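You operate a simulated robot arm through the tools that you are given. There is no shell and no other tool.

You run a simulated robot arm. Do the job below in one go: nothing can be reset, and whatever is moved stays where it is left.

TASK
Measure the depth and make up that height on the wedge mount.
Fine: depth gauge rod down till it stops; tallest chock not over the reading on the pad; wind the display to the remainder; rod up again. Where these are worked on the way, their far stop is far enough and under half their travel is too little: depth gauge rod.

Only the result counts: the job must be done as asked and must still hold three seconds after the hand-in. Knocking over, shifting, dropping, spilling or breaking anything else fails it.

THE ROBOT
A 6-joint arm with a two-finger parallel gripper, fixed in place. Base frame: the origin is at the foot of the arm, x ahead of it, y to its left, z up; the work surface is at about z = 80. Readings come in cm, degrees, newtons and seconds.
Its first joint turns from -166.0 to 166.0 degrees. Payload 3.43 kg.
The tool frame sits at the grasp point between the pads (the TCP): z along the fingers, y along the line on which they close. The tips reach 3.4 cm beyond it. The gripper opens to 12.8 cm. The fingers are 2.4 cm wide and 1.2 cm thick; the gripper's body (4.8 by 13 cm) begins 9.6 cm behind the TCP.
Orientation is that of the tool frame in the base frame, as a unit quaternion [x, y, z, w]. With the fingers straight down and closing along the base's y, the tool's x points along the base's -x, its y along +y and its z along -z.

THE INTERFACE
- The arm moves only by the tool send_rows. Its argument "commands" is a list of rows, each a list of 3 entries, a list of its own where there are three numbers: the turn, a rotation vector about the tool's x, y, z in degrees, then the shift along the tool's x, y, z in cm, then the finger opening in cm, from 0 to 12.8. In form: [[[rx, ry, rz], [dx, dy, dz], fingers], ...]. A call has 1 to 20 rows; each row shifts and turns the commanded pose from where the row before left it, along the tool's axes as they then stand. Rows are played at 5 a second. More than 5 cm and 8.6 degrees between two rows, or a gripper value outside its range, and nothing of the call is played. A pose out of reach is approached as far as the arm can. The call stops where the force on the tool passes 50 N (or 10 N more than at its start, if that is more) or the arm is blocked; 0.2 s more then pass. Each finger travels about 15.3 cm/s and halts on what it meets, pressing with about 24 N; the grip force reading is that of the motor and also rises with nothing between the fingers. The clock runs only during rows and for 0.2 s after the last one: add rows that do not move to give the fingers time. It gives the time, the measured TCP pose, the force on the tool (base axes), the opening and the grip force at its end, in the units of the frame above (readings bear some noise), with the torque about the TCP (base axes, N m) and any sound that the robot's microphone picked up.
- Cameras (640 x 400 px; columns grow to the right, rows downward): "scene" is fixed at [4.75, 49.75, 140.49]; the picture's right is [-0.31, -0.95, 0.00], its down [-0.52, 0.17, -0.83] and it looks along [0.79, -0.26, -0.55] (base axes); focal length 309 px, centre (320, 200). "wrist" rides on the gripper at [7.6, -1.1, -16] in the tool frame; the picture's right is [0.15, 0.99, 0.00], its down [-0.88, 0.13, -0.46] and it looks along [-0.45, 0.07, 0.89] (tool axes); focal length 234 px, centre (320, 200). There is no depth. A picture from a camera that has moved, and an enlarged one, comes with that camera's place and axes in the base frame and with its lens. The place of the scene camera against the robot may be out by one fixed shift of up to 1.2 cm in any direction.
- grab_frame(camera): a new picture of that camera. No time passes.
- zoom(camera, box): a new picture of the part [left, top, right, bottom] of that camera's present view, enlarged. No time passes.
- finish_job(): hands the job in; it is judged then, once.

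Nothing tells you positions but the pictures and the camera data. Unless the task says otherwise, let go and move clear before handing in.

The tools are called after "Emit:" as a command line: name --argument value ..., lists and objects as JSON in quotes. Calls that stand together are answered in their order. send_rows: Moves the arm, as the interface text tells. Its arguments: {"type":"object","properties":{"commands":{"type":"array","items":{"type":"array"}}},"required":["commands"]} The other tools are called the same way: grab_frame (camera) takes a picture; zoom (camera, box) takes an enlarged picture of a part of a camera's view; finish_job () hands the job in.

At the start:

```text
time_s: 0.0
tool_pos: [67.65, 26.41, 115.76]
tcp_rot: [0.0, 1.0, 0.0, 0.0]
wrist_force: [-1.1, 0.3, 1.0]
moment: [-0.01, -0.01, -0.03]
width: 12.76
grip_force: 0.0
```

scene: 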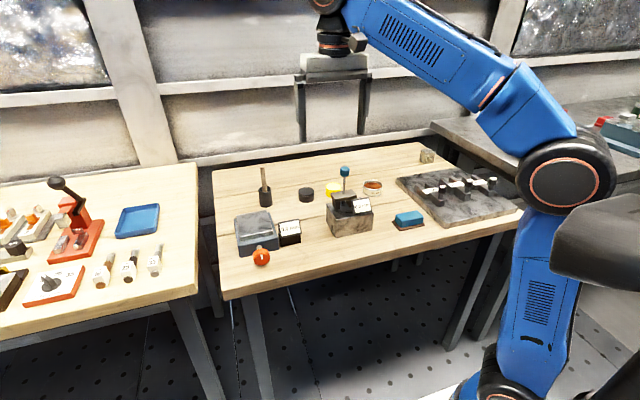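
wrist: 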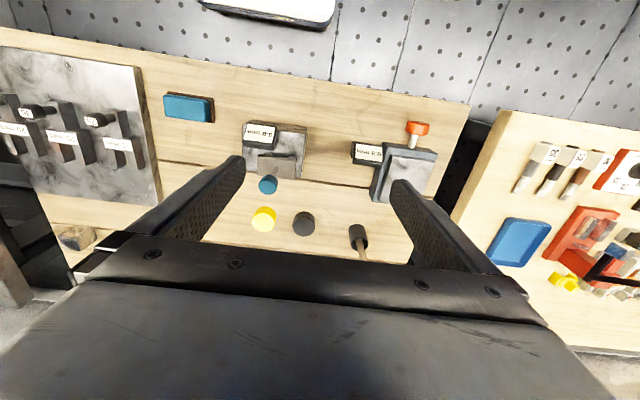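

I see a table with a wedge mount (grey block with orange knob and display), a depth gauge (block with blue-topped rod and display), a blue pad or chock, and a stone slab with several chocks. I'll zoom in on the details first.

Emit:
zoom --camera "scene" --box '[220, 150, 420, 275]'

Emit:
zoom --camera "scene" --box '[380, 140, 540, 240]'

Emit:
zoom --camera "wrist" --box '[0, 40, 240, 260]'

Emit:
zoom --camera "wrist" --box '[220, 90, 460, 260]'

Emit:
zoom --camera "scene" --box '[0, 160, 210, 320]'

```text
3.20 times, centred on (320, 212) of scene
camera zoom: at [4.75, 49.75, 140.49], right [-0.31, -0.95, 0.0], down [-0.52, 0.17, -0.83], along [0.79, -0.26, -0.55], focal length 990 px, centre (320, 160)
```

zoom: 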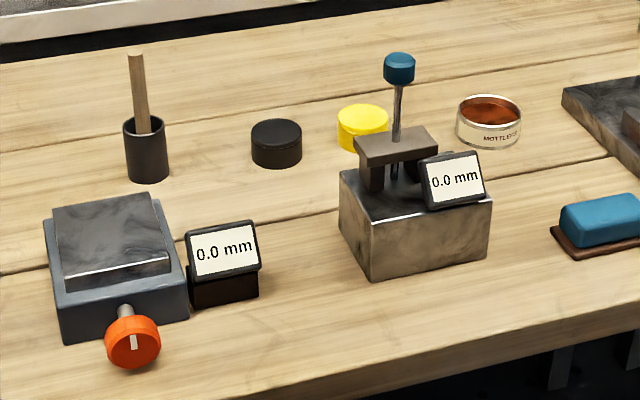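

```text
4.00 times, centred on (460, 190) of scene
camera zoom: at [4.75, 49.75, 140.49], right [-0.31, -0.95, 0.0], down [-0.52, 0.17, -0.83], along [0.79, -0.26, -0.55], focal length 1237 px, centre (-240, 240)
```

zoom: 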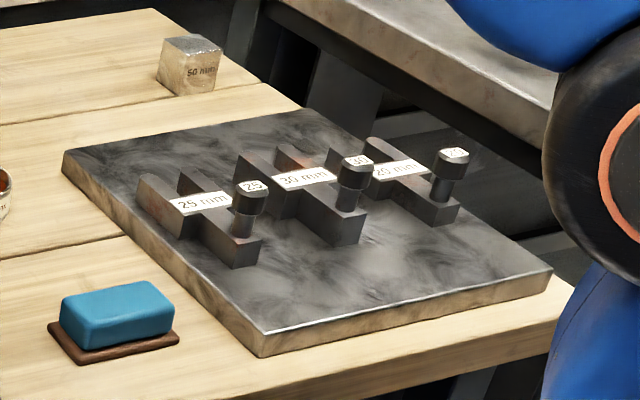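

```text
1.82 times, centred on (120, 150) of wrist
camera zoom: at [60.14, 25.26, 131.71], right [-0.15, 0.99, 0.0], down [0.88, 0.13, 0.46], along [0.45, 0.07, -0.89], focal length 426 px, centre (684, 291)
```

zoom: 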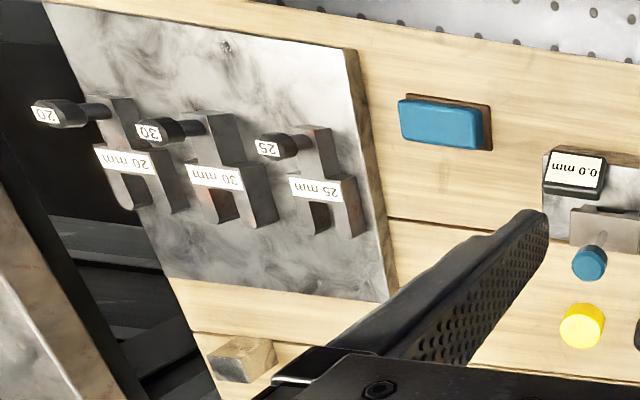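

```text
2.35 times, centred on (340, 175) of wrist
camera zoom: at [60.14, 25.26, 131.71], right [-0.15, 0.99, 0.0], down [0.88, 0.13, 0.46], along [0.45, 0.07, -0.89], focal length 551 px, centre (273, 259)
```

zoom: 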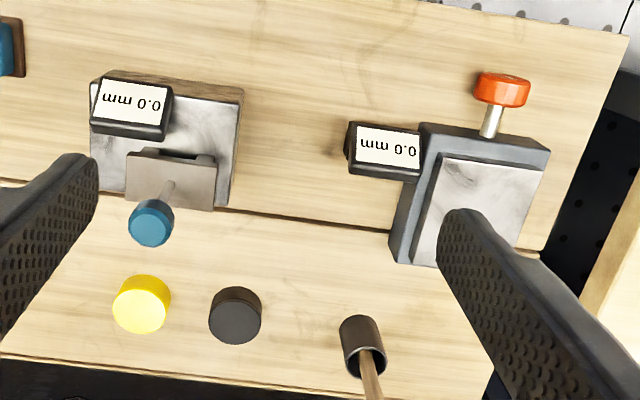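

```text
2.50 times, centred on (105, 240) of scene
camera zoom: at [4.75, 49.75, 140.49], right [-0.31, -0.95, 0.0], down [-0.52, 0.17, -0.83], along [0.79, -0.26, -0.55], focal length 773 px, centre (858, 100)
```

zoom: 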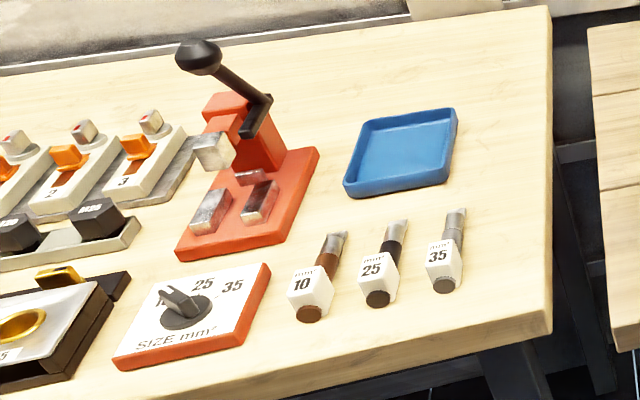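

The layout: wedge mount with the orange knob at about (66, 46), depth gauge at about (75, 20), and chocks on the stone slab at about (72..80, -12..-25). First I'll move above the slab for a closer look at the chocks.

Emit:
send_rows --commands '[[[0, 0, 0], [1, -4, 0], 12.8], [[0, 0, 0], [1, -4, 0], 12.8], [[0, 0, 0], [1, -4, 0], 12.8], [[0, 0, 0], [1, -4, 0], 12.8], [[0, 0, 0], [1, -4, 0], 12.8], [[0, 0, 0], [1, -4, 0], 12.8], [[0, 0, 0], [1, -4, 0], 12.8], [[0, 0, 0], [1, -4, 0], 12.8], [[0, 0, 0], [0, -4, 0], 12.8], [[0, 0, 0], [0, 0, 0], 12.8]]'

Emit:
grab_frame --camera "wrist"

Emit:
grab_frame --camera "scene"

```text
time_s: 2.2
tool_pos: [59.82, -9.66, 115.77]
tcp_rot: [0.0, 1.0, 0.0, 0.001]
wrist_force: [0.2, -0.1, 0.2]
moment: [0.03, 0.0, -0.03]
width: 12.83
grip_force: 0.1
```

```text
taken
camera wrist: at [52.23, -10.72, 131.75], right [-0.15, 0.99, 0.0], down [0.88, 0.13, 0.46], along [0.45, 0.07, -0.89], focal length 234 px, centre (320, 200)
```

wrist: 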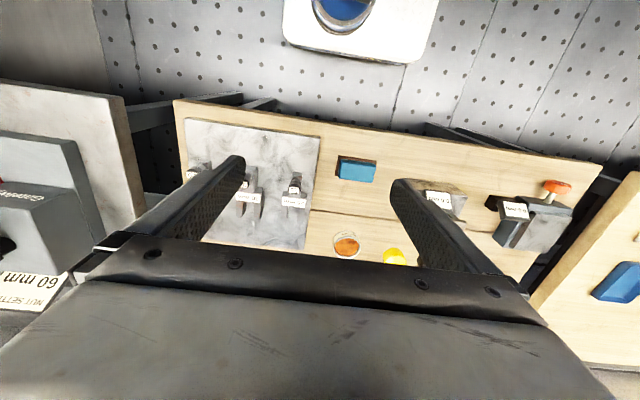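

```text
taken
```

scene: 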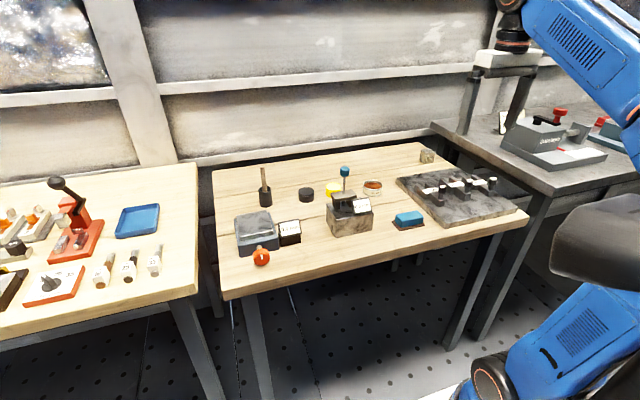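

The chocks lie between the fingers now. I'll zoom in on them and on the gauge area.

Emit:
zoom --camera "wrist" --box '[180, 110, 330, 250]'

Emit:
zoom --camera "wrist" --box '[400, 160, 620, 290]'

Emit:
zoom --camera "scene" --box '[390, 150, 530, 237]'

```text
2.86 times, centred on (255, 180) of wrist
camera zoom: at [52.23, -10.72, 131.75], right [-0.15, 0.99, 0.0], down [0.88, 0.13, 0.46], along [0.45, 0.07, -0.89], focal length 669 px, centre (506, 257)
```

zoom: 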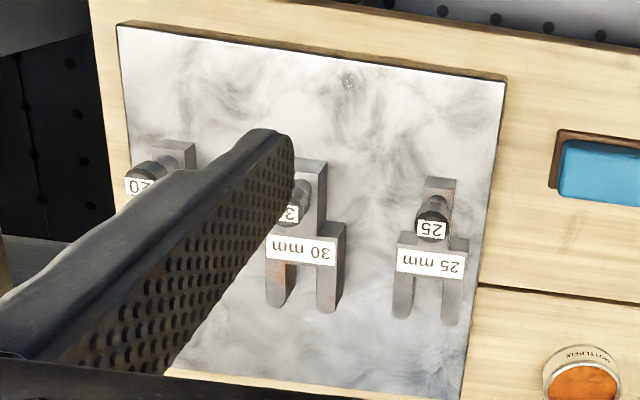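

```text
2.91 times, centred on (510, 225) of wrist
camera zoom: at [52.23, -10.72, 131.75], right [-0.15, 0.99, 0.0], down [0.88, 0.13, 0.46], along [0.45, 0.07, -0.89], focal length 681 px, centre (-233, 127)
```

zoom: 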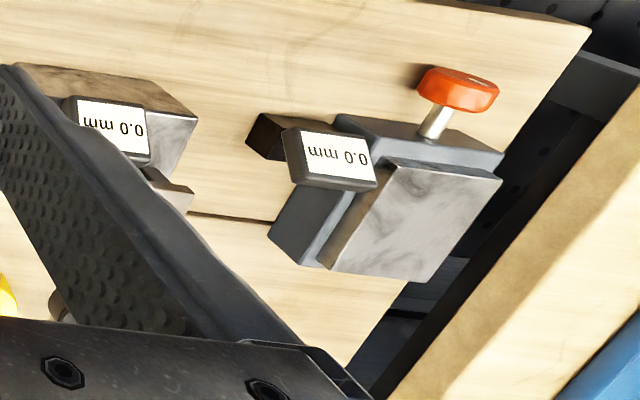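

```text
4.57 times, centred on (460, 194) of scene
camera zoom: at [4.75, 49.75, 140.49], right [-0.31, -0.95, 0.0], down [-0.52, 0.17, -0.83], along [0.79, -0.26, -0.55], focal length 1414 px, centre (-320, 230)
```

zoom: 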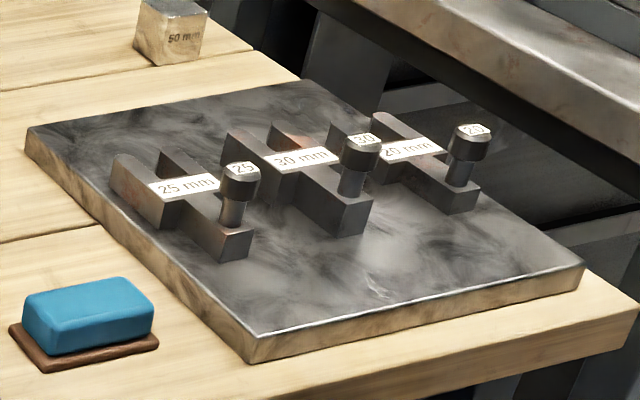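

The chocks are forks (two prongs toward +x) with a post and head on the tail at the robot side. I'll now move above the depth gauge to locate its rod knob precisely.

Emit:
send_rows --commands '[[[0, 0, 0], [-1, 4, 0], 12.8], [[0, 0, 0], [-1, 4, 0], 12.8], [[0, 0, 0], [-1, 4, 0], 12.8], [[0, 0, 0], [-1, 4, 0], 12.8], [[0, 0, 0], [-1, 4, 0], 12.8], [[0, 0, 0], [-1, 4, 0], 12.8], [[0, 0, 0], [0, 4, 0], 12.8], [[0, 0, 0], [0, 1.3, 0], 12.8], [[0, 0, 0], [0, 0, 0], 12.8], [[0, 0, 0], [0, 0, 0], 12.8]]'

Emit:
zoom --camera "wrist" --box '[230, 100, 410, 240]'

Emit:
zoom --camera "scene" --box '[310, 155, 400, 245]'

```text
time_s: 4.4
tool_pos: [65.71, 19.61, 115.71]
tcp_rot: [-0.001, 1.0, 0.0, 0.001]
wrist_force: [0.5, -0.3, 0.1]
moment: [0.03, -0.02, 0.0]
width: 12.78
grip_force: 0.0
```

```text
2.86 times, centred on (320, 170) of wrist
camera zoom: at [58.0, 18.38, 131.69], right [-0.15, 0.99, 0.0], down [0.88, 0.13, 0.46], along [0.45, 0.07, -0.89], focal length 669 px, centre (320, 286)
```

zoom: 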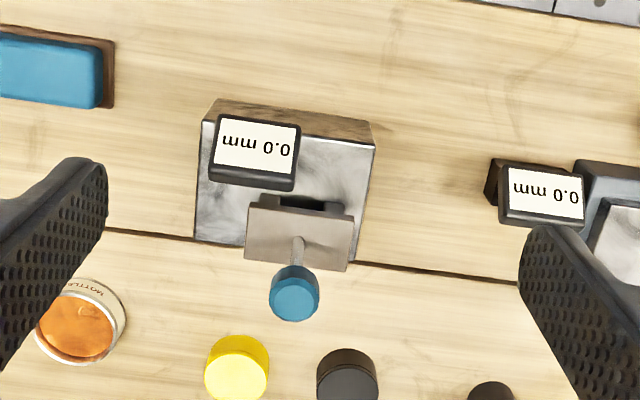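

```text
4.44 times, centred on (355, 200) of scene
camera zoom: at [4.75, 49.75, 140.49], right [-0.31, -0.95, 0.0], down [-0.52, 0.17, -0.83], along [0.79, -0.26, -0.55], focal length 1375 px, centre (164, 200)
```

zoom: 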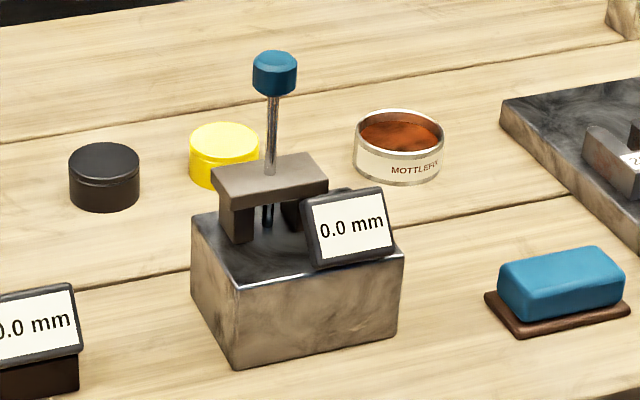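

The rod knob top is at about (74.7, 19.6, 100.7) and the bridge top at about z=92. I'll centre over it, lower so the tips just reach past the knob, and then look before closing.

Emit:
send_rows --commands '[[[0, 0, 0], [-3, 0, 0], 10], [[0, 0, 0], [-3, 0, 0], 8], [[0, 0, 0], [-3, 0, 0], 6], [[0, 0, 0], [0, 0, 3], 6], [[0, 0, 0], [0, 0, 3], 6], [[0, 0, 0], [0, 0, 3], 6], [[0, 0, 0], [0, 0, 0], 6], [[0, 0, 0], [0, 0, 0], 6]]'

Emit:
grab_frame --camera "wrist"

Emit:
zoom --camera "scene" --box '[290, 120, 420, 245]'

```text
time_s: 6.2
tool_pos: [74.87, 19.6, 106.82]
tcp_rot: [0.0, 1.0, 0.001, 0.0]
wrist_force: [0.2, -0.2, -0.7]
moment: [-0.02, -0.01, 0.04]
width: 5.96
grip_force: 0.0
```

```text
taken
camera wrist: at [67.24, 18.47, 122.77], right [-0.15, 0.99, 0.0], down [0.88, 0.13, 0.46], along [0.45, 0.07, -0.89], focal length 234 px, centre (320, 200)
```

wrist: 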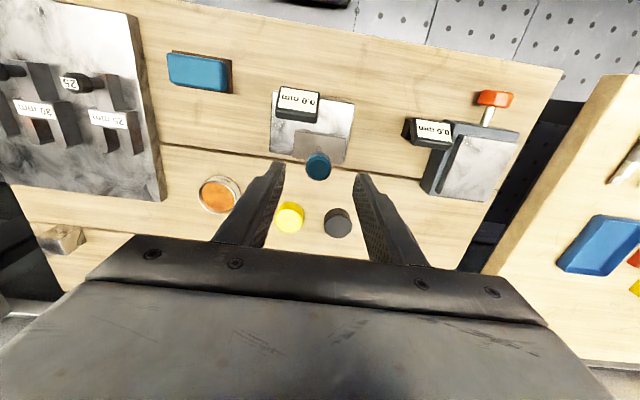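

```text
3.20 times, centred on (355, 182) of scene
camera zoom: at [4.75, 49.75, 140.49], right [-0.31, -0.95, 0.0], down [-0.52, 0.17, -0.83], along [0.79, -0.26, -0.55], focal length 990 px, centre (208, 256)
```

zoom: 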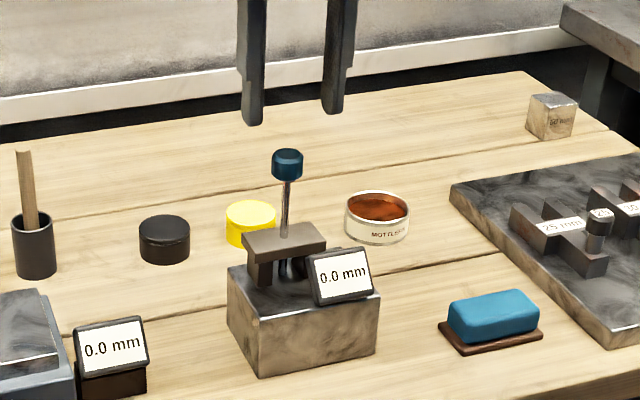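

Emit:
zoom --camera "wrist" --box '[260, 80, 380, 200]'

```text
3.33 times, centred on (320, 140) of wrist
camera zoom: at [67.24, 18.47, 122.77], right [-0.15, 0.99, 0.0], down [0.88, 0.13, 0.46], along [0.45, 0.07, -0.89], focal length 781 px, centre (320, 400)
```

zoom: 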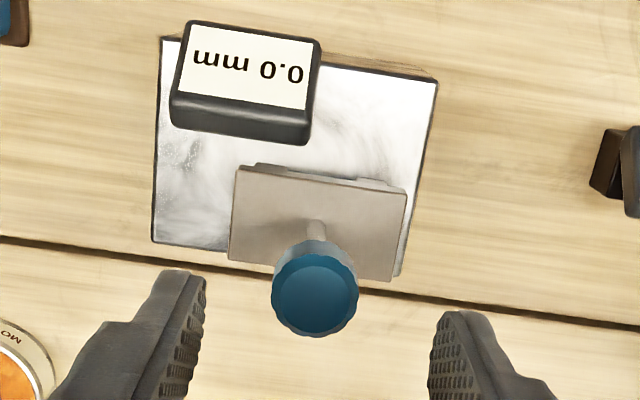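

The knob is centred between the fingers at about (75.2, 19.6, top ~100). I'll lower so the tips reach around its middle and then close.

Emit:
send_rows --commands '[[[0, 0, 0], [-0.3, 0, 1.5], 6], [[0, 0, 0], [0, 0, 1.5], 6], [[0, 0, 0], [0, 0, 1.0], 6], [[0, 0, 0], [0, 0, 0.8], 6], [[0, 0, 0], [0, 0, 0], 6]]'

Emit:
grab_frame --camera "wrist"

Emit:
zoom --camera "scene" --box '[290, 120, 420, 245]'

```text
time_s: 7.4
tool_pos: [74.99, 19.48, 102.01]
tcp_rot: [-0.001, 1.0, -0.001, 0.001]
wrist_force: [0.6, -0.3, 0.6]
moment: [-0.01, 0.01, -0.02]
width: 5.97
grip_force: 0.1
```

```text
taken
camera wrist: at [67.39, 18.44, 118.04], right [-0.15, 0.99, 0.0], down [0.88, 0.13, 0.46], along [0.45, 0.07, -0.89], focal length 234 px, centre (320, 200)
```

wrist: 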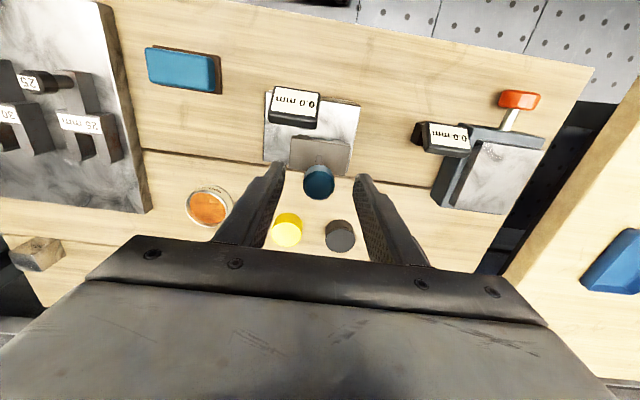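

```text
3.20 times, centred on (355, 182) of scene
camera zoom: at [4.75, 49.75, 140.49], right [-0.31, -0.95, 0.0], down [-0.52, 0.17, -0.83], along [0.79, -0.26, -0.55], focal length 990 px, centre (208, 256)
```

zoom: 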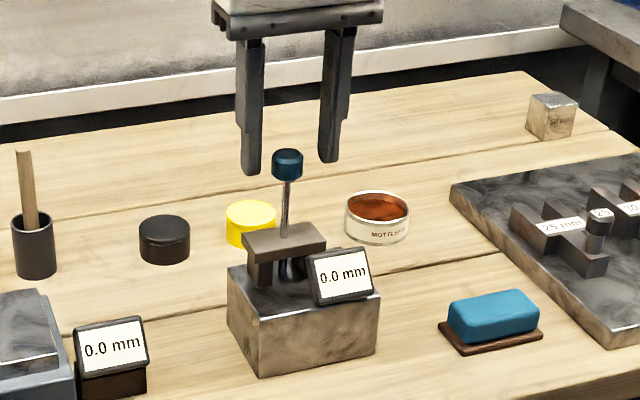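

The tips are at about mid-height on the knob. I'll go down another 0.6 cm and close on it.

Emit:
send_rows --commands '[[[0, 0, 0], [0, 0, 0.6], 6], [[0, 0, 0], [0, 0, 0], 4], [[0, 0, 0], [0, 0, 0], 3], [[0, 0, 0], [0, 0, 0], 2.2], [[0, 0, 0], [0, 0, 0], 2.2], [[0, 0, 0], [0, 0, 0], 2.2]]'

Emit:
zoom --camera "scene" --box '[290, 120, 420, 245]'

```text
time_s: 8.8
tool_pos: [74.93, 19.47, 101.42]
tcp_rot: [0.002, 1.0, 0.0, 0.001]
wrist_force: [-2.9, -19.6, -2.3]
moment: [-0.23, 0.18, -0.15]
width: 2.69
grip_force: 45.4
```

```text
3.20 times, centred on (355, 182) of scene
camera zoom: at [4.75, 49.75, 140.49], right [-0.31, -0.95, 0.0], down [-0.52, 0.17, -0.83], along [0.79, -0.26, -0.55], focal length 990 px, centre (208, 256)
```

zoom: 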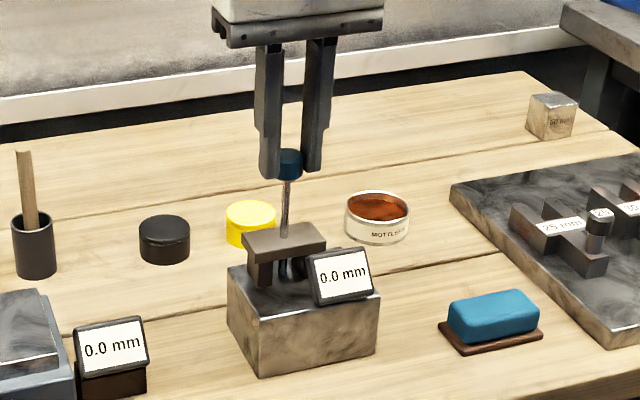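

The knob is gripped, width 2.7, with some side load. I'll shift slightly to relax it, then push down in small steps.

Emit:
send_rows --commands '[[[0, 0, 0], [0, -0.1, 0], 2.4], [[0, 0, 0], [0, 0, 0], 2.4]]'

```text
time_s: 9.4
tool_pos: [75.01, 19.5, 101.54]
tcp_rot: [0.0, 1.0, 0.0, 0.001]
wrist_force: [-13.8, -22.8, -7.7]
moment: [-0.15, 0.52, -0.18]
width: 2.66
grip_force: 44.8
```

Emit:
send_rows --commands '[[[0, 0, 0], [0, -0.15, 0], 2.4], [[0, 0, 0], [0, 0, 0], 2.4]]'

```text
time_s: 10.0
tool_pos: [75.16, 19.56, 101.38]
tcp_rot: [-0.001, 1.0, 0.001, 0.002]
wrist_force: [-17.3, 4.3, -1.2]
moment: [-0.21, 0.74, 0.11]
width: 2.65
grip_force: 45.0
```

Emit:
send_rows --commands '[[[0, 0, 0], [0, 0, 0.4], 2.4], [[0, 0, 0], [0, 0, 0.4], 2.4], [[0, 0, 0], [0, 0, 0.4], 2.4], [[0, 0, 0], [0, 0, 0], 2.4]]'

Emit:
zoom --camera "scene" --box '[290, 120, 420, 245]'

```text
time_s: 11.0
tool_pos: [75.0, 19.53, 100.03]
tcp_rot: [0.0, 1.0, 0.0, 0.001]
wrist_force: [-6.6, 13.1, -1.1]
moment: [0.67, -0.31, 0.11]
width: 2.67
grip_force: 44.4
```

```text
3.20 times, centred on (355, 182) of scene
camera zoom: at [4.75, 49.75, 140.49], right [-0.31, -0.95, 0.0], down [-0.52, 0.17, -0.83], along [0.79, -0.26, -0.55], focal length 990 px, centre (208, 256)
```

zoom: 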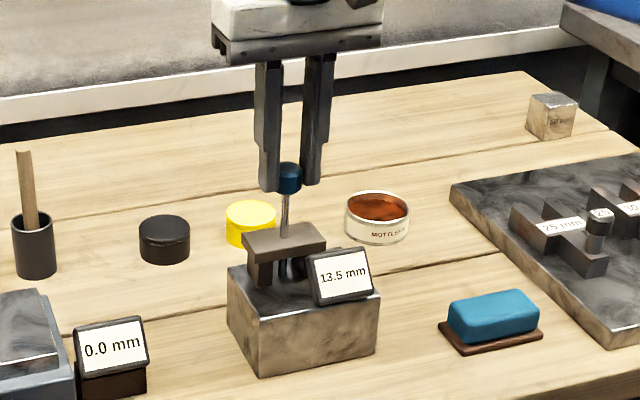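

The rod is moving and reads 13.5 mm. I'll keep pressing down in small steps until it stops.

Emit:
send_rows --commands '[[[0, 0, 0], [0, 0, 0.3], 2.4], [[0, 0, 0], [0, 0, 0.3], 2.4], [[0, 0, 0], [0, 0, 0.3], 2.4], [[0, 0, 0], [0, 0, 0.3], 2.4], [[0, 0, 0], [0, 0, 0.3], 2.4], [[0, 0, 0], [0, 0, 0], 2.4]]'

Emit:
zoom --camera "scene" --box '[290, 120, 420, 245]'

```text
time_s: 12.4
tool_pos: [75.1, 19.64, 98.68]
tcp_rot: [0.0, 1.0, 0.0, 0.001]
wrist_force: [-16.5, 36.4, -1.1]
moment: [1.48, 0.58, 0.2]
width: 2.66
grip_force: 44.9
```

```text
3.20 times, centred on (355, 182) of scene
camera zoom: at [4.75, 49.75, 140.49], right [-0.31, -0.95, 0.0], down [-0.52, 0.17, -0.83], along [0.79, -0.26, -0.55], focal length 990 px, centre (208, 256)
```

zoom: 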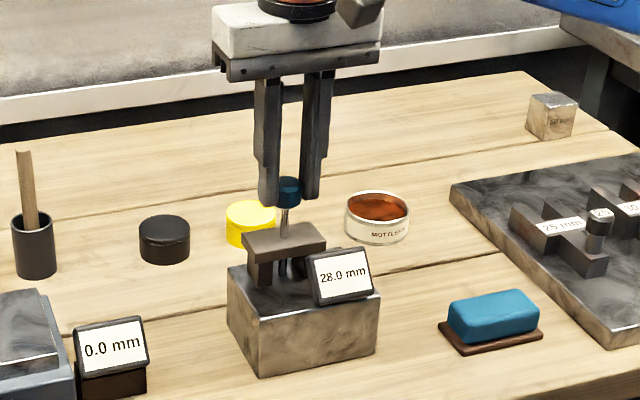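

It reads 28.0 mm with the side load growing. I'll open the fingers to relieve it and see whether the rod holds.

Emit:
send_rows --commands '[[[0, 0, 0], [0, 0, 0], 4.0], [[0, 0, 0], [0, 0, 0], 4.0], [[0, 0, 0], [0, 0, 0], 4.0]]'

Emit:
zoom --camera "scene" --box '[290, 120, 420, 245]'

```text
time_s: 13.2
tool_pos: [75.13, 19.2, 98.58]
tcp_rot: [0.0, 1.0, 0.0, 0.001]
wrist_force: [0.7, -0.1, 0.4]
moment: [0.0, 0.02, -0.01]
width: 4.0
grip_force: 0.0
```

```text
3.20 times, centred on (355, 182) of scene
camera zoom: at [4.75, 49.75, 140.49], right [-0.31, -0.95, 0.0], down [-0.52, 0.17, -0.83], along [0.79, -0.26, -0.55], focal length 990 px, centre (208, 256)
```

zoom: 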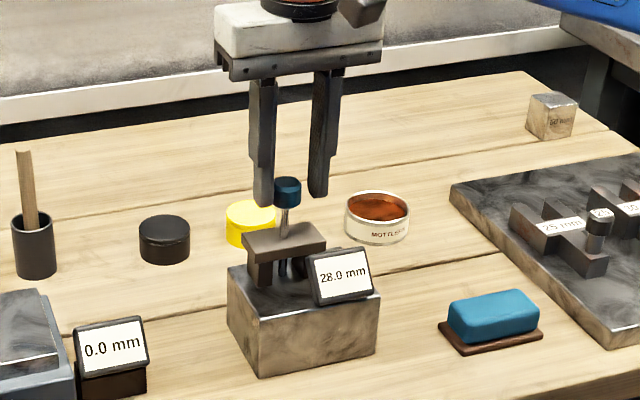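

The rod stays put at 28.0. I'll recentre by +0.36 cm in y, close again and continue down.

Emit:
send_rows --commands '[[[0, 0, 0], [0, 0.36, 0], 4.0], [[0, 0, 0], [0, 0, 0], 2.4], [[0, 0, 0], [0, 0, 0], 2.4], [[0, 0, 0], [0, 0, 0], 2.4]]'

```text
time_s: 14.2
tool_pos: [75.07, 19.6, 98.66]
tcp_rot: [0.0, 1.0, 0.0, 0.001]
wrist_force: [0.7, -8.4, -0.1]
moment: [-0.25, -0.01, -0.05]
width: 2.9
grip_force: 4.0
```

Emit:
send_rows --commands '[[[0, 0, 0], [0, 0, 0.25], 2.4], [[0, 0, 0], [0, 0, 0.25], 2.4], [[0, 0, 0], [0, 0, 0.25], 2.4], [[0, 0, 0], [0, 0, 0], 2.4]]'

Emit:
zoom --camera "scene" --box '[290, 120, 420, 245]'

```text
time_s: 15.2
tool_pos: [75.07, 19.67, 97.78]
tcp_rot: [0.0, 1.0, 0.0, 0.001]
wrist_force: [1.5, -12.6, 5.0]
moment: [-0.54, -0.11, -0.04]
width: 3.14
grip_force: 6.7
```

```text
3.20 times, centred on (355, 182) of scene
camera zoom: at [4.75, 49.75, 140.49], right [-0.31, -0.95, 0.0], down [-0.52, 0.17, -0.83], along [0.79, -0.26, -0.55], focal length 990 px, centre (208, 256)
```

zoom: 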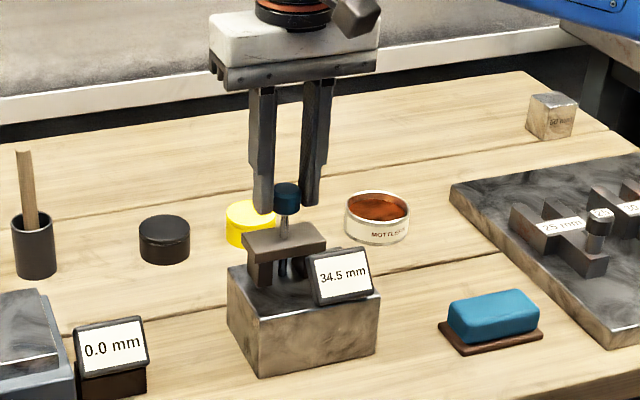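

It reads 34.5 mm. I'll press a little further to test whether that is the stop.

Emit:
send_rows --commands '[[[0, 0, 0], [0, 0, 0.2], 2.4], [[0, 0, 0], [0, 0, 0.2], 2.4], [[0, 0, 0], [0, 0, 0], 2.4]]'

Emit:
zoom --camera "scene" --box '[290, 120, 420, 245]'

```text
time_s: 16.0
tool_pos: [74.94, 19.7, 97.54]
tcp_rot: [0.0, 1.0, 0.0, 0.001]
wrist_force: [-1.7, -14.1, 5.1]
moment: [-0.53, 0.07, -0.13]
width: 3.18
grip_force: 6.9
```

```text
3.20 times, centred on (355, 182) of scene
camera zoom: at [4.75, 49.75, 140.49], right [-0.31, -0.95, 0.0], down [-0.52, 0.17, -0.83], along [0.79, -0.26, -0.55], focal length 990 px, centre (208, 256)
```

zoom: 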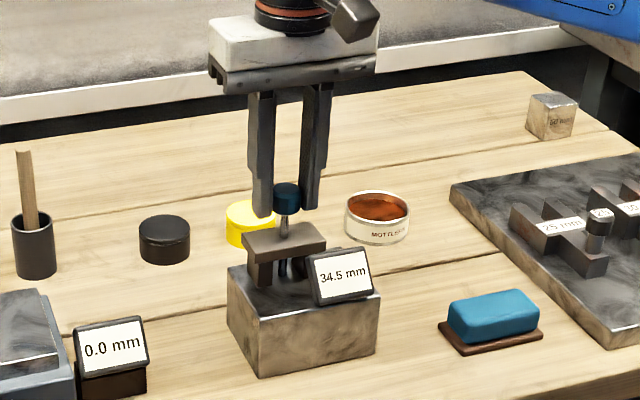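

It still reads 34.5 but the grip is light. I'll lift, close the fingers and push on top of the knob to confirm the stop.

Emit:
send_rows --commands '[[[0, 0, 0], [0, 0, 0], 5], [[0, 0, 0], [0, 0, 0], 5], [[0, 0, 0], [0, 0, -2], 5], [[0, 0, 0], [0, 0, -2], 5], [[0, 0, 0], [0, 0, -2], 3], [[0, 0, 0], [0, 0, 0], 0], [[0, 0, 0], [0, 0, 0], 0], [[0, 0, 0], [0, 0, 0], 0]]'

Emit:
zoom --camera "scene" --box '[290, 120, 420, 245]'

```text
time_s: 17.8
tool_pos: [75.07, 19.78, 103.49]
tcp_rot: [0.001, 1.0, 0.0, 0.001]
wrist_force: [0.0, 0.2, 0.2]
moment: [0.02, -0.01, -0.02]
width: 0.01
grip_force: 24.5
```

```text
3.20 times, centred on (355, 182) of scene
camera zoom: at [4.75, 49.75, 140.49], right [-0.31, -0.95, 0.0], down [-0.52, 0.17, -0.83], along [0.79, -0.26, -0.55], focal length 990 px, centre (208, 256)
```

zoom: 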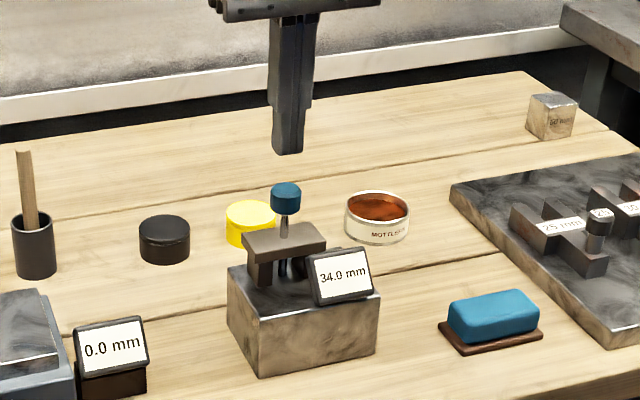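

Emit:
send_rows --commands '[[[0, 0, 0], [0, -0.2, 1.0], 0], [[0, 0, 0], [0, 0, 1.0], 0], [[0, 0, 0], [0, 0, 0.5], 0], [[0, 0, 0], [0, 0, 0.3], 0], [[0, 0, 0], [0, 0, 0.3], 0], [[0, 0, 0], [0, 0, 0.3], 0], [[0, 0, 0], [0, 0, 0.3], 0], [[0, 0, 0], [0, 0, 0.3], 0], [[0, 0, 0], [0, 0, 0.3], 0], [[0, 0, 0], [0, 0, 0.3], 0], [[0, 0, 0], [0, 0, 0.3], 0]]'

Emit:
zoom --camera "scene" --box '[290, 120, 420, 245]'

```text
time_s: 19.9
tool_pos: [74.96, 19.69, 99.51]
tcp_rot: [0.0, 1.0, 0.003, 0.006]
wrist_force: [-5.7, 0.6, 22.3]
moment: [0.01, 0.39, -0.13]
width: 0.0
grip_force: 24.0
stopped in row 10: the force on the tool passed its limit at 55 N (the readings are from after the stop); the commanded pose is now the measured one
```

```text
3.20 times, centred on (355, 182) of scene
camera zoom: at [4.75, 49.75, 140.49], right [-0.31, -0.95, 0.0], down [-0.52, 0.17, -0.83], along [0.79, -0.26, -0.55], focal length 990 px, centre (208, 256)
```

zoom: 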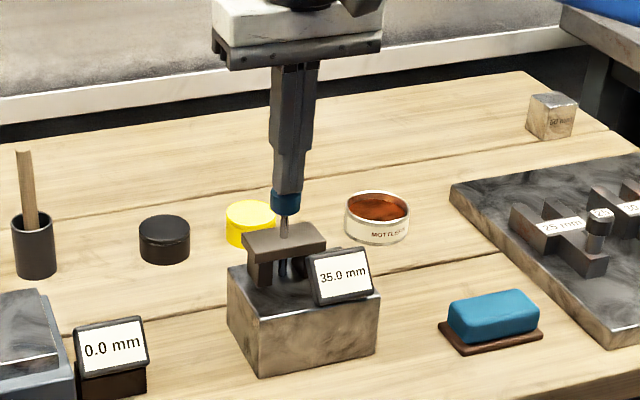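

The rod stopped hard (55 N) and reads 35.0 mm. I'll lift off and re-read the display.

Emit:
send_rows --commands '[[[0, 0, 0], [0, 0, -1], 0], [[0, 0, 0], [0, 0, -3], 0], [[0, 0, 0], [0, 0, -4], 0], [[0, 0, 0], [0, 0, -4], 0], [[0, 0, 0], [0, 0, -3], 0], [[0, 0, 0], [0, 0, 0], 0]]'

Emit:
zoom --camera "scene" --box '[325, 190, 385, 225]'

Emit:
grab_frame --camera "wrist"

```text
time_s: 21.3
tool_pos: [74.76, 19.42, 114.49]
tcp_rot: [0.0, 1.0, 0.001, 0.005]
wrist_force: [1.0, 0.0, -0.2]
moment: [0.0, -0.05, -0.01]
width: 0.01
grip_force: 24.2
```

```text
10.67 times, centred on (355, 208) of scene
camera zoom: at [4.75, 49.75, 140.49], right [-0.31, -0.95, 0.0], down [-0.52, 0.17, -0.83], along [0.79, -0.26, -0.55], focal length 3300 px, centre (-53, 120)
```

zoom: 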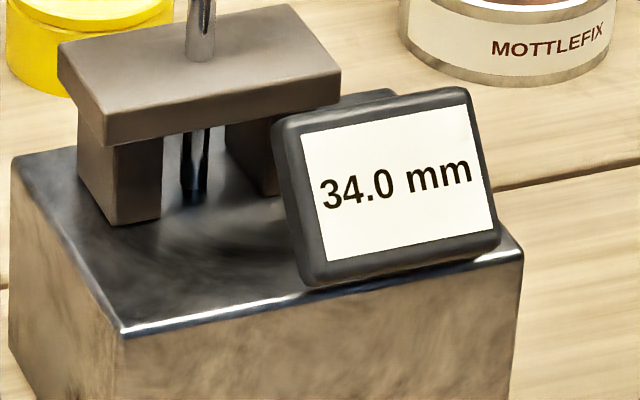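

```text
taken
camera wrist: at [67.11, 18.32, 130.42], right [-0.15, 0.99, 0.0], down [0.88, 0.13, 0.46], along [0.46, 0.07, -0.89], focal length 234 px, centre (320, 200)
```

wrist: 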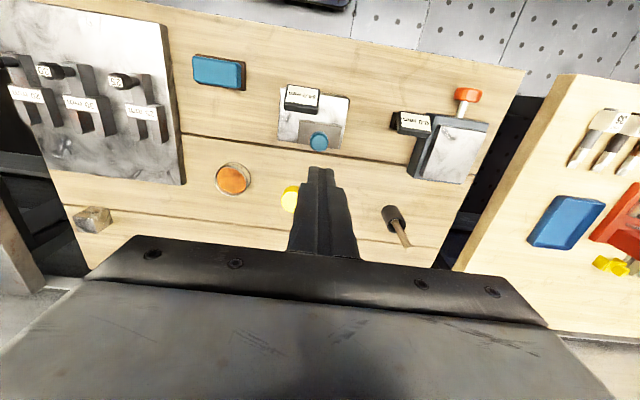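

At rest the reading settles back to 34.0 mm on both releases, so 35.0 was only compression under load. The target is therefore the 30 mm chock plus 4.0 mm on the wedge display. I'll go above the 30 mm chock.

Emit:
send_rows --commands '[[[0, 0.57, 0], [1.3, -4, 0], 6], [[0, 0, 0], [1.3, -4, 0], 12.8], [[0, 0, 0], [1.3, -4, 0], 12.8], [[0, 0, 0], [1.3, -4, 0], 12.8], [[0, 0, 0], [1.3, -4, 0], 12.8], [[0, 0, 0], [1.3, -4, 0], 12.8], [[0, 0, 0], [1.3, -4, 0], 12.8], [[0, 0, 0], [1.3, -4, 0], 12.8], [[0, 0, 0], [0, -4, 0], 12.8], [[0, 0, 0], [0, -4, 0], 12.8], [[0, 0, 0], [0, -1.6, 0], 12.8], [[0, 0, 0], [0, 0, 0], 12.8]]'

Emit:
grab_frame --camera "wrist"

Emit:
zoom --camera "wrist" --box '[230, 80, 420, 220]'

Emit:
zoom --camera "scene" --box '[325, 190, 385, 225]'

```text
time_s: 23.9
tool_pos: [64.48, -22.23, 114.05]
tcp_rot: [0.0, 1.0, 0.002, -0.001]
wrist_force: [-1.1, -0.7, -0.1]
moment: [0.0, 0.01, 0.01]
width: 12.77
grip_force: 0.1
```

```text
taken
camera wrist: at [57.03, -23.42, 130.05], right [-0.15, 0.99, 0.0], down [0.88, 0.13, 0.46], along [0.45, 0.07, -0.89], focal length 234 px, centre (320, 200)
```

wrist: 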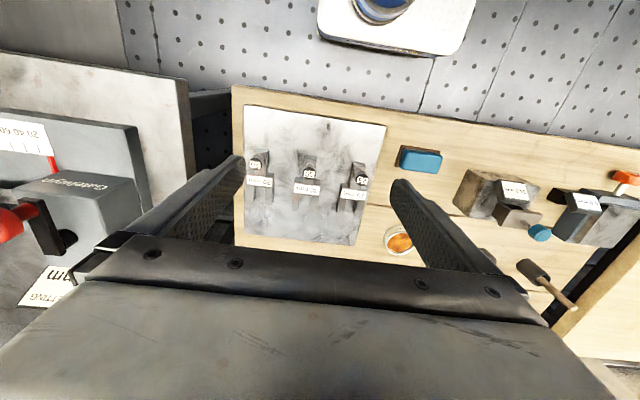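

```text
2.86 times, centred on (325, 150) of wrist
camera zoom: at [57.03, -23.42, 130.05], right [-0.15, 0.99, 0.0], down [0.88, 0.13, 0.46], along [0.45, 0.07, -0.89], focal length 669 px, centre (306, 343)
```

zoom: 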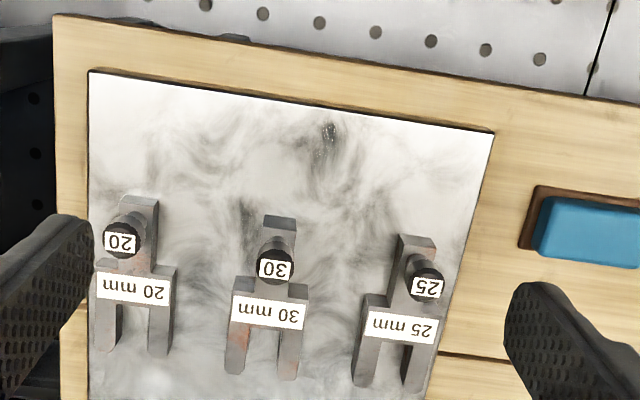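

```text
10.67 times, centred on (355, 208) of scene
camera zoom: at [4.75, 49.75, 140.49], right [-0.31, -0.95, 0.0], down [-0.52, 0.17, -0.83], along [0.79, -0.26, -0.55], focal length 3300 px, centre (-53, 120)
```

zoom: 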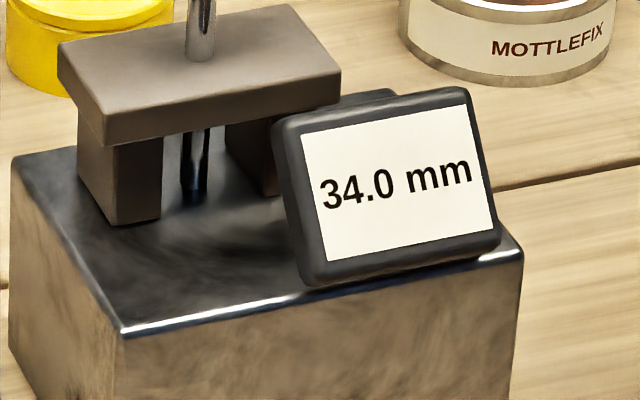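

The 30 mm chock's head is at about (72.4, -23.0, 89.5). I'll move above it at an intermediate height with a narrower opening and check alignment.

Emit:
send_rows --commands '[[[0, 0, 0], [-4, -0.8, 0], 10], [[0, 0, 0], [-3.9, 0, 0], 7], [[0, 0, 0], [0, 0, 4], 6], [[0, 0, 0], [0, 0, 4], 6], [[0, 0, 0], [0, 0, 4], 6], [[0, 0, 0], [0, 0, 3], 6], [[0, 0, 0], [0, 0, 0], 6]]'

Emit:
zoom --camera "wrist" --box '[230, 80, 420, 220]'

Emit:
zoom --camera "scene" --box '[390, 120, 530, 237]'

```text
time_s: 25.5
tool_pos: [72.42, -22.8, 99.29]
tcp_rot: [0.0, 1.0, 0.001, -0.001]
wrist_force: [0.1, -0.1, 0.2]
moment: [-0.04, 0.0, 0.02]
width: 6.01
grip_force: 0.1
```

```text
2.86 times, centred on (325, 150) of wrist
camera zoom: at [64.93, -23.96, 115.38], right [-0.15, 0.99, 0.0], down [0.88, 0.13, 0.46], along [0.45, 0.07, -0.89], focal length 669 px, centre (306, 343)
```

zoom: 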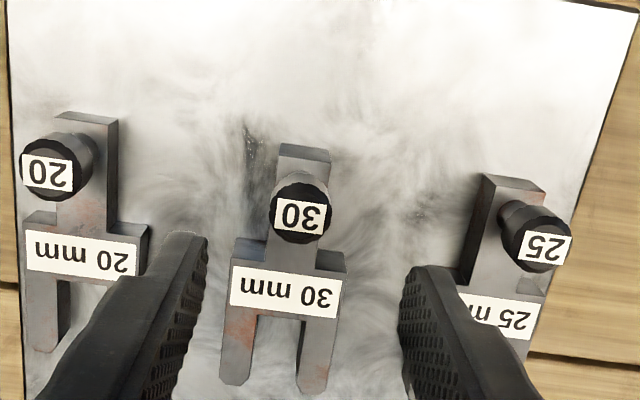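

```text
3.42 times, centred on (460, 178) of scene
camera zoom: at [4.75, 49.75, 140.49], right [-0.31, -0.95, 0.0], down [-0.52, 0.17, -0.83], along [0.79, -0.26, -0.55], focal length 1058 px, centre (-159, 274)
```

zoom: 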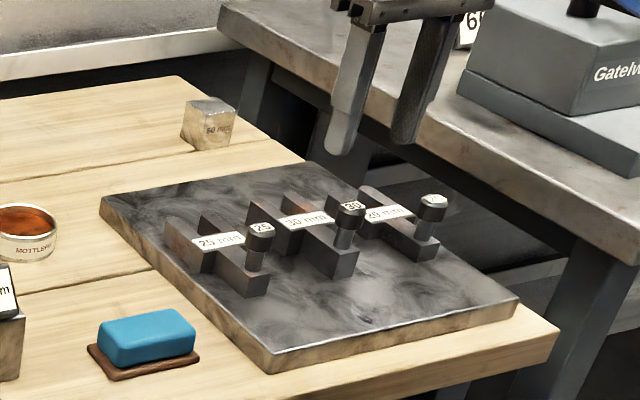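

The head is slightly toward -y. I'll adjust by -0.25 cm, lower to just around the head, and check.

Emit:
send_rows --commands '[[[0, 0, 0], [0.2, -0.27, 2], 6], [[0, 0, 0], [0, 0, 2], 6], [[0, 0, 0], [0, 0, 2], 6], [[0, 0, 0], [0, 0, 1.5], 6], [[0, 0, 0], [0, 0, 0], 6]]'

Emit:
zoom --camera "wrist" --box '[230, 80, 420, 220]'

Emit:
zoom --camera "scene" --box '[420, 150, 520, 230]'

```text
time_s: 26.7
tool_pos: [72.26, -23.15, 91.35]
tcp_rot: [0.0, 1.0, 0.002, -0.001]
wrist_force: [0.8, -0.1, 0.4]
moment: [-0.02, 0.02, 0.02]
width: 5.99
grip_force: 0.0
```

```text
2.86 times, centred on (325, 150) of wrist
camera zoom: at [64.75, -24.31, 107.47], right [-0.15, 0.99, 0.0], down [0.88, 0.13, 0.45], along [0.45, 0.07, -0.89], focal length 669 px, centre (306, 343)
```

zoom: 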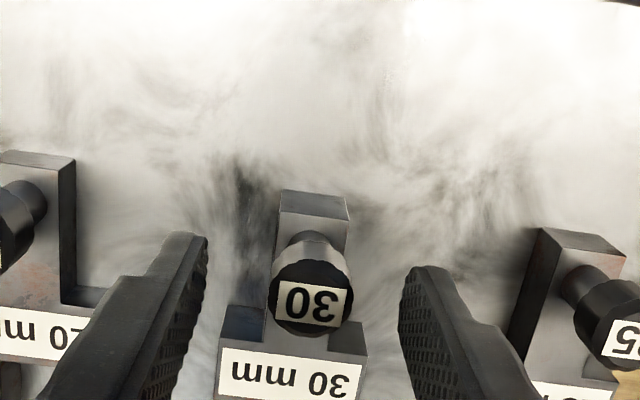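

```text
5.00 times, centred on (470, 190) of scene
camera zoom: at [4.75, 49.75, 140.49], right [-0.31, -0.95, 0.0], down [-0.52, 0.17, -0.83], along [0.79, -0.26, -0.55], focal length 1547 px, centre (-430, 250)
```

zoom: 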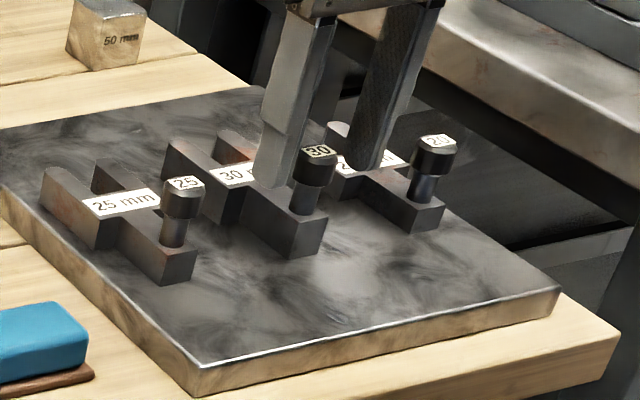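

The head sits centred between the fingers. I'll lower 0.9 cm more and close on it.

Emit:
send_rows --commands '[[[0, 0, 0], [0.15, 0.07, 0.9], 6], [[0, 0, 0], [0, 0, 0], 4], [[0, 0, 0], [0, 0, 0], 3], [[0, 0, 0], [0, 0, 0], 1.8], [[0, 0, 0], [0, 0, 0], 1.8], [[0, 0, 0], [0, 0, 0], 1.8], [[0, 0, 0], [0, 0, 0], 1.8]]'

Emit:
zoom --camera "scene" --box '[420, 150, 520, 230]'

```text
time_s: 28.3
tool_pos: [72.03, -23.12, 90.73]
tcp_rot: [0.001, 1.0, 0.001, -0.001]
wrist_force: [-1.3, -0.1, 1.5]
moment: [-0.15, -0.04, -0.01]
width: 2.48
grip_force: 24.1
```

```text
5.00 times, centred on (470, 190) of scene
camera zoom: at [4.75, 49.75, 140.49], right [-0.31, -0.95, 0.0], down [-0.52, 0.17, -0.83], along [0.79, -0.26, -0.55], focal length 1547 px, centre (-430, 250)
```

zoom: 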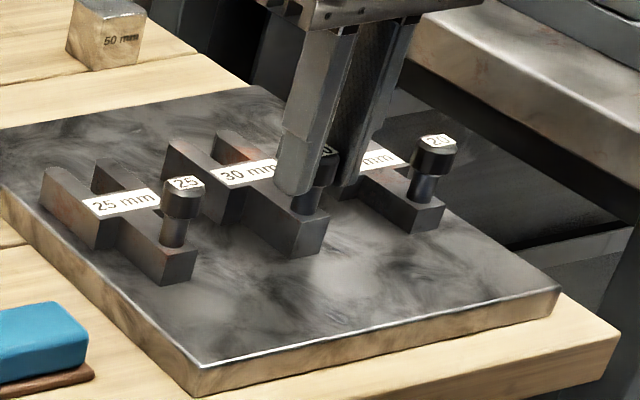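

Gripped at width 2.48. I'll lift straight up slowly and check that it hangs level.

Emit:
send_rows --commands '[[[0, 0, 0], [0, 0, -0.5], 1.8], [[0, 0, 0], [0, 0, -0.5], 1.8], [[0, 0, 0], [0, 0, -1], 1.8], [[0, 0, 0], [0, 0, -1], 1.8], [[0, 0, 0], [0, 0, -1], 1.8], [[0, 0, 0], [0, 0, 0], 1.8]]'

Emit:
zoom --camera "scene" --box '[400, 130, 520, 230]'

Emit:
grab_frame --camera "wrist"

```text
time_s: 29.7
tool_pos: [72.19, -22.9, 94.79]
tcp_rot: [0.001, 1.0, 0.001, -0.001]
wrist_force: [-0.4, 0.4, -7.4]
moment: [-0.01, 0.34, 0.04]
width: 2.49
grip_force: 24.1
```

```text
4.00 times, centred on (460, 180) of scene
camera zoom: at [4.75, 49.75, 140.49], right [-0.31, -0.95, 0.0], down [-0.52, 0.17, -0.83], along [0.79, -0.26, -0.55], focal length 1237 px, centre (-240, 280)
```

zoom: 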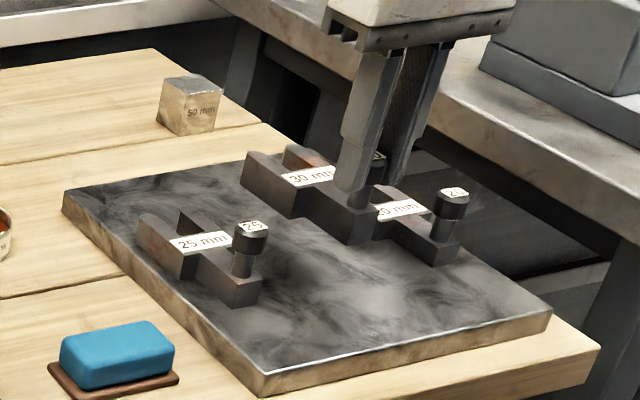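

```text
taken
camera wrist: at [64.66, -24.14, 110.77], right [-0.15, 0.99, 0.0], down [0.88, 0.13, 0.45], along [0.45, 0.07, -0.89], focal length 234 px, centre (320, 200)
```

wrist: 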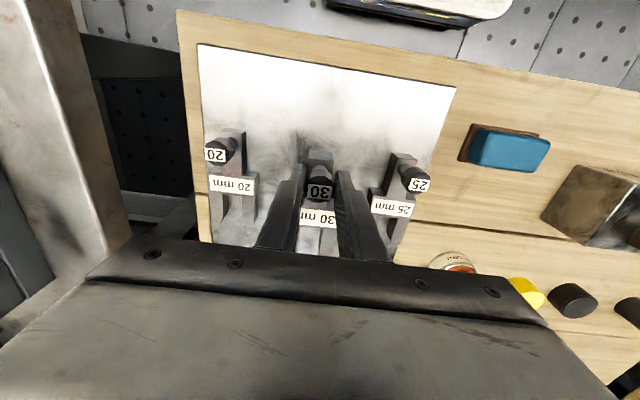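

The 30 mm chock is held level (about 7.4 N). I'll raise it to a safe height before carrying it to the wedge mount.

Emit:
send_rows --commands '[[[0, 0, 0], [0, 0, -1.5], 1.8], [[0, 0, 0], [0, 0, -2.5], 1.8], [[0, 0, 0], [0, 0, -3], 1.8], [[0, 0, 0], [0, 0, -3], 1.8], [[0, 0, 0], [0, 0, -3], 1.8], [[0, 0, 0], [0, 0, -3], 1.8], [[0, 0, 0], [0, 0, -2.5], 1.8], [[0, 0, 0], [0, 0, -1.5], 1.8], [[0, 0, 0], [0, 0, 0], 1.8], [[0, 0, 0], [0.5, 1, 0], 1.8], [[0, 0, 0], [0.5, 2, 0], 1.8], [[0, 0, 0], [0.5, 3, 0], 1.8], [[0, 0, 0], [0.5, 3, 0], 1.8], [[0, 0, 0], [0.5, 3, 0], 1.8], [[0, 0, 0], [0.5, 3, 0], 1.8], [[0, 0, 0], [0.5, 3, 0], 1.8], [[0, 0, 0], [0.5, 3, 0], 1.8], [[0, 0, 0], [0.5, 3, 0], 1.8], [[0, 0, 0], [0.5, 3, 0], 1.8]]'

Emit:
grab_frame --camera "scene"

```text
time_s: 33.7
tool_pos: [67.16, 3.91, 114.74]
tcp_rot: [0.001, 1.0, 0.002, -0.001]
wrist_force: [0.0, -0.4, -7.3]
moment: [-0.01, 0.31, -0.02]
width: 2.47
grip_force: 23.9
```

```text
taken
```

scene: 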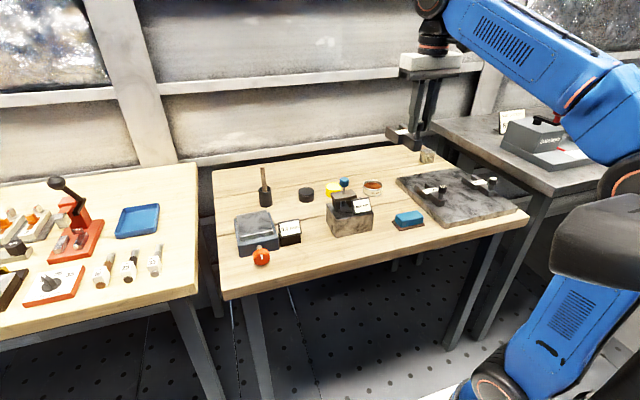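

Carrying on toward the wedge mount, and then I'll take a look at the pad from the wrist camera.

Emit:
send_rows --commands '[[[0, 0, 0], [0.6, 3, 0], 1.8], [[0, 0, 0], [0.6, 3, 0], 1.8], [[0, 0, 0], [0.6, 3, 0], 1.8], [[0, 0, 0], [0.6, 3, 0], 1.8], [[0, 0, 0], [0.6, 3, 0], 1.8], [[0, 0, 0], [0.6, 3, 0], 1.8], [[0, 0, 0], [0.6, 3, 0], 1.8], [[0, 0, 0], [0.6, 3, 0], 1.8], [[0, 0, 0], [0.6, 3, 0], 1.8], [[0, 0, 0], [0.6, 3, 0], 1.8], [[0, 0, 0], [0.6, 3, 0], 1.8], [[0, 0, 0], [0.6, 3, 0], 1.8], [[0, 0, 0], [0.6, 3, 0], 1.8], [[0, 0, 0], [0.6, 2, 0], 1.8], [[0, 0, 0], [0.5, 1, 0], 1.8], [[0, 0, 0], [0, 0, 0], 1.8]]'

Emit:
grab_frame --camera "wrist"

Emit:
grab_frame --camera "scene"

```text
time_s: 37.1
tool_pos: [58.05, 45.71, 114.12]
tcp_rot: [0.0, 1.0, 0.003, -0.001]
wrist_force: [0.6, 0.4, -7.6]
moment: [-0.01, 0.35, -0.04]
width: 2.47
grip_force: 24.0
out of reach, approached as far as the arm can: row 14
```

```text
taken
camera wrist: at [50.47, 44.51, 130.16], right [-0.15, 0.99, 0.01], down [0.88, 0.13, 0.46], along [0.45, 0.07, -0.89], focal length 234 px, centre (320, 200)
```

wrist: 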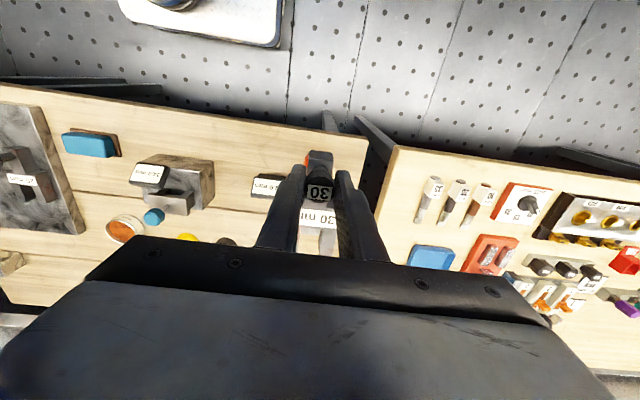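

```text
taken
```

scene: 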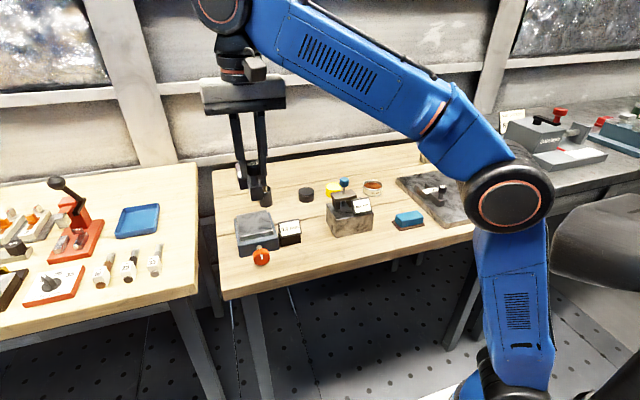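

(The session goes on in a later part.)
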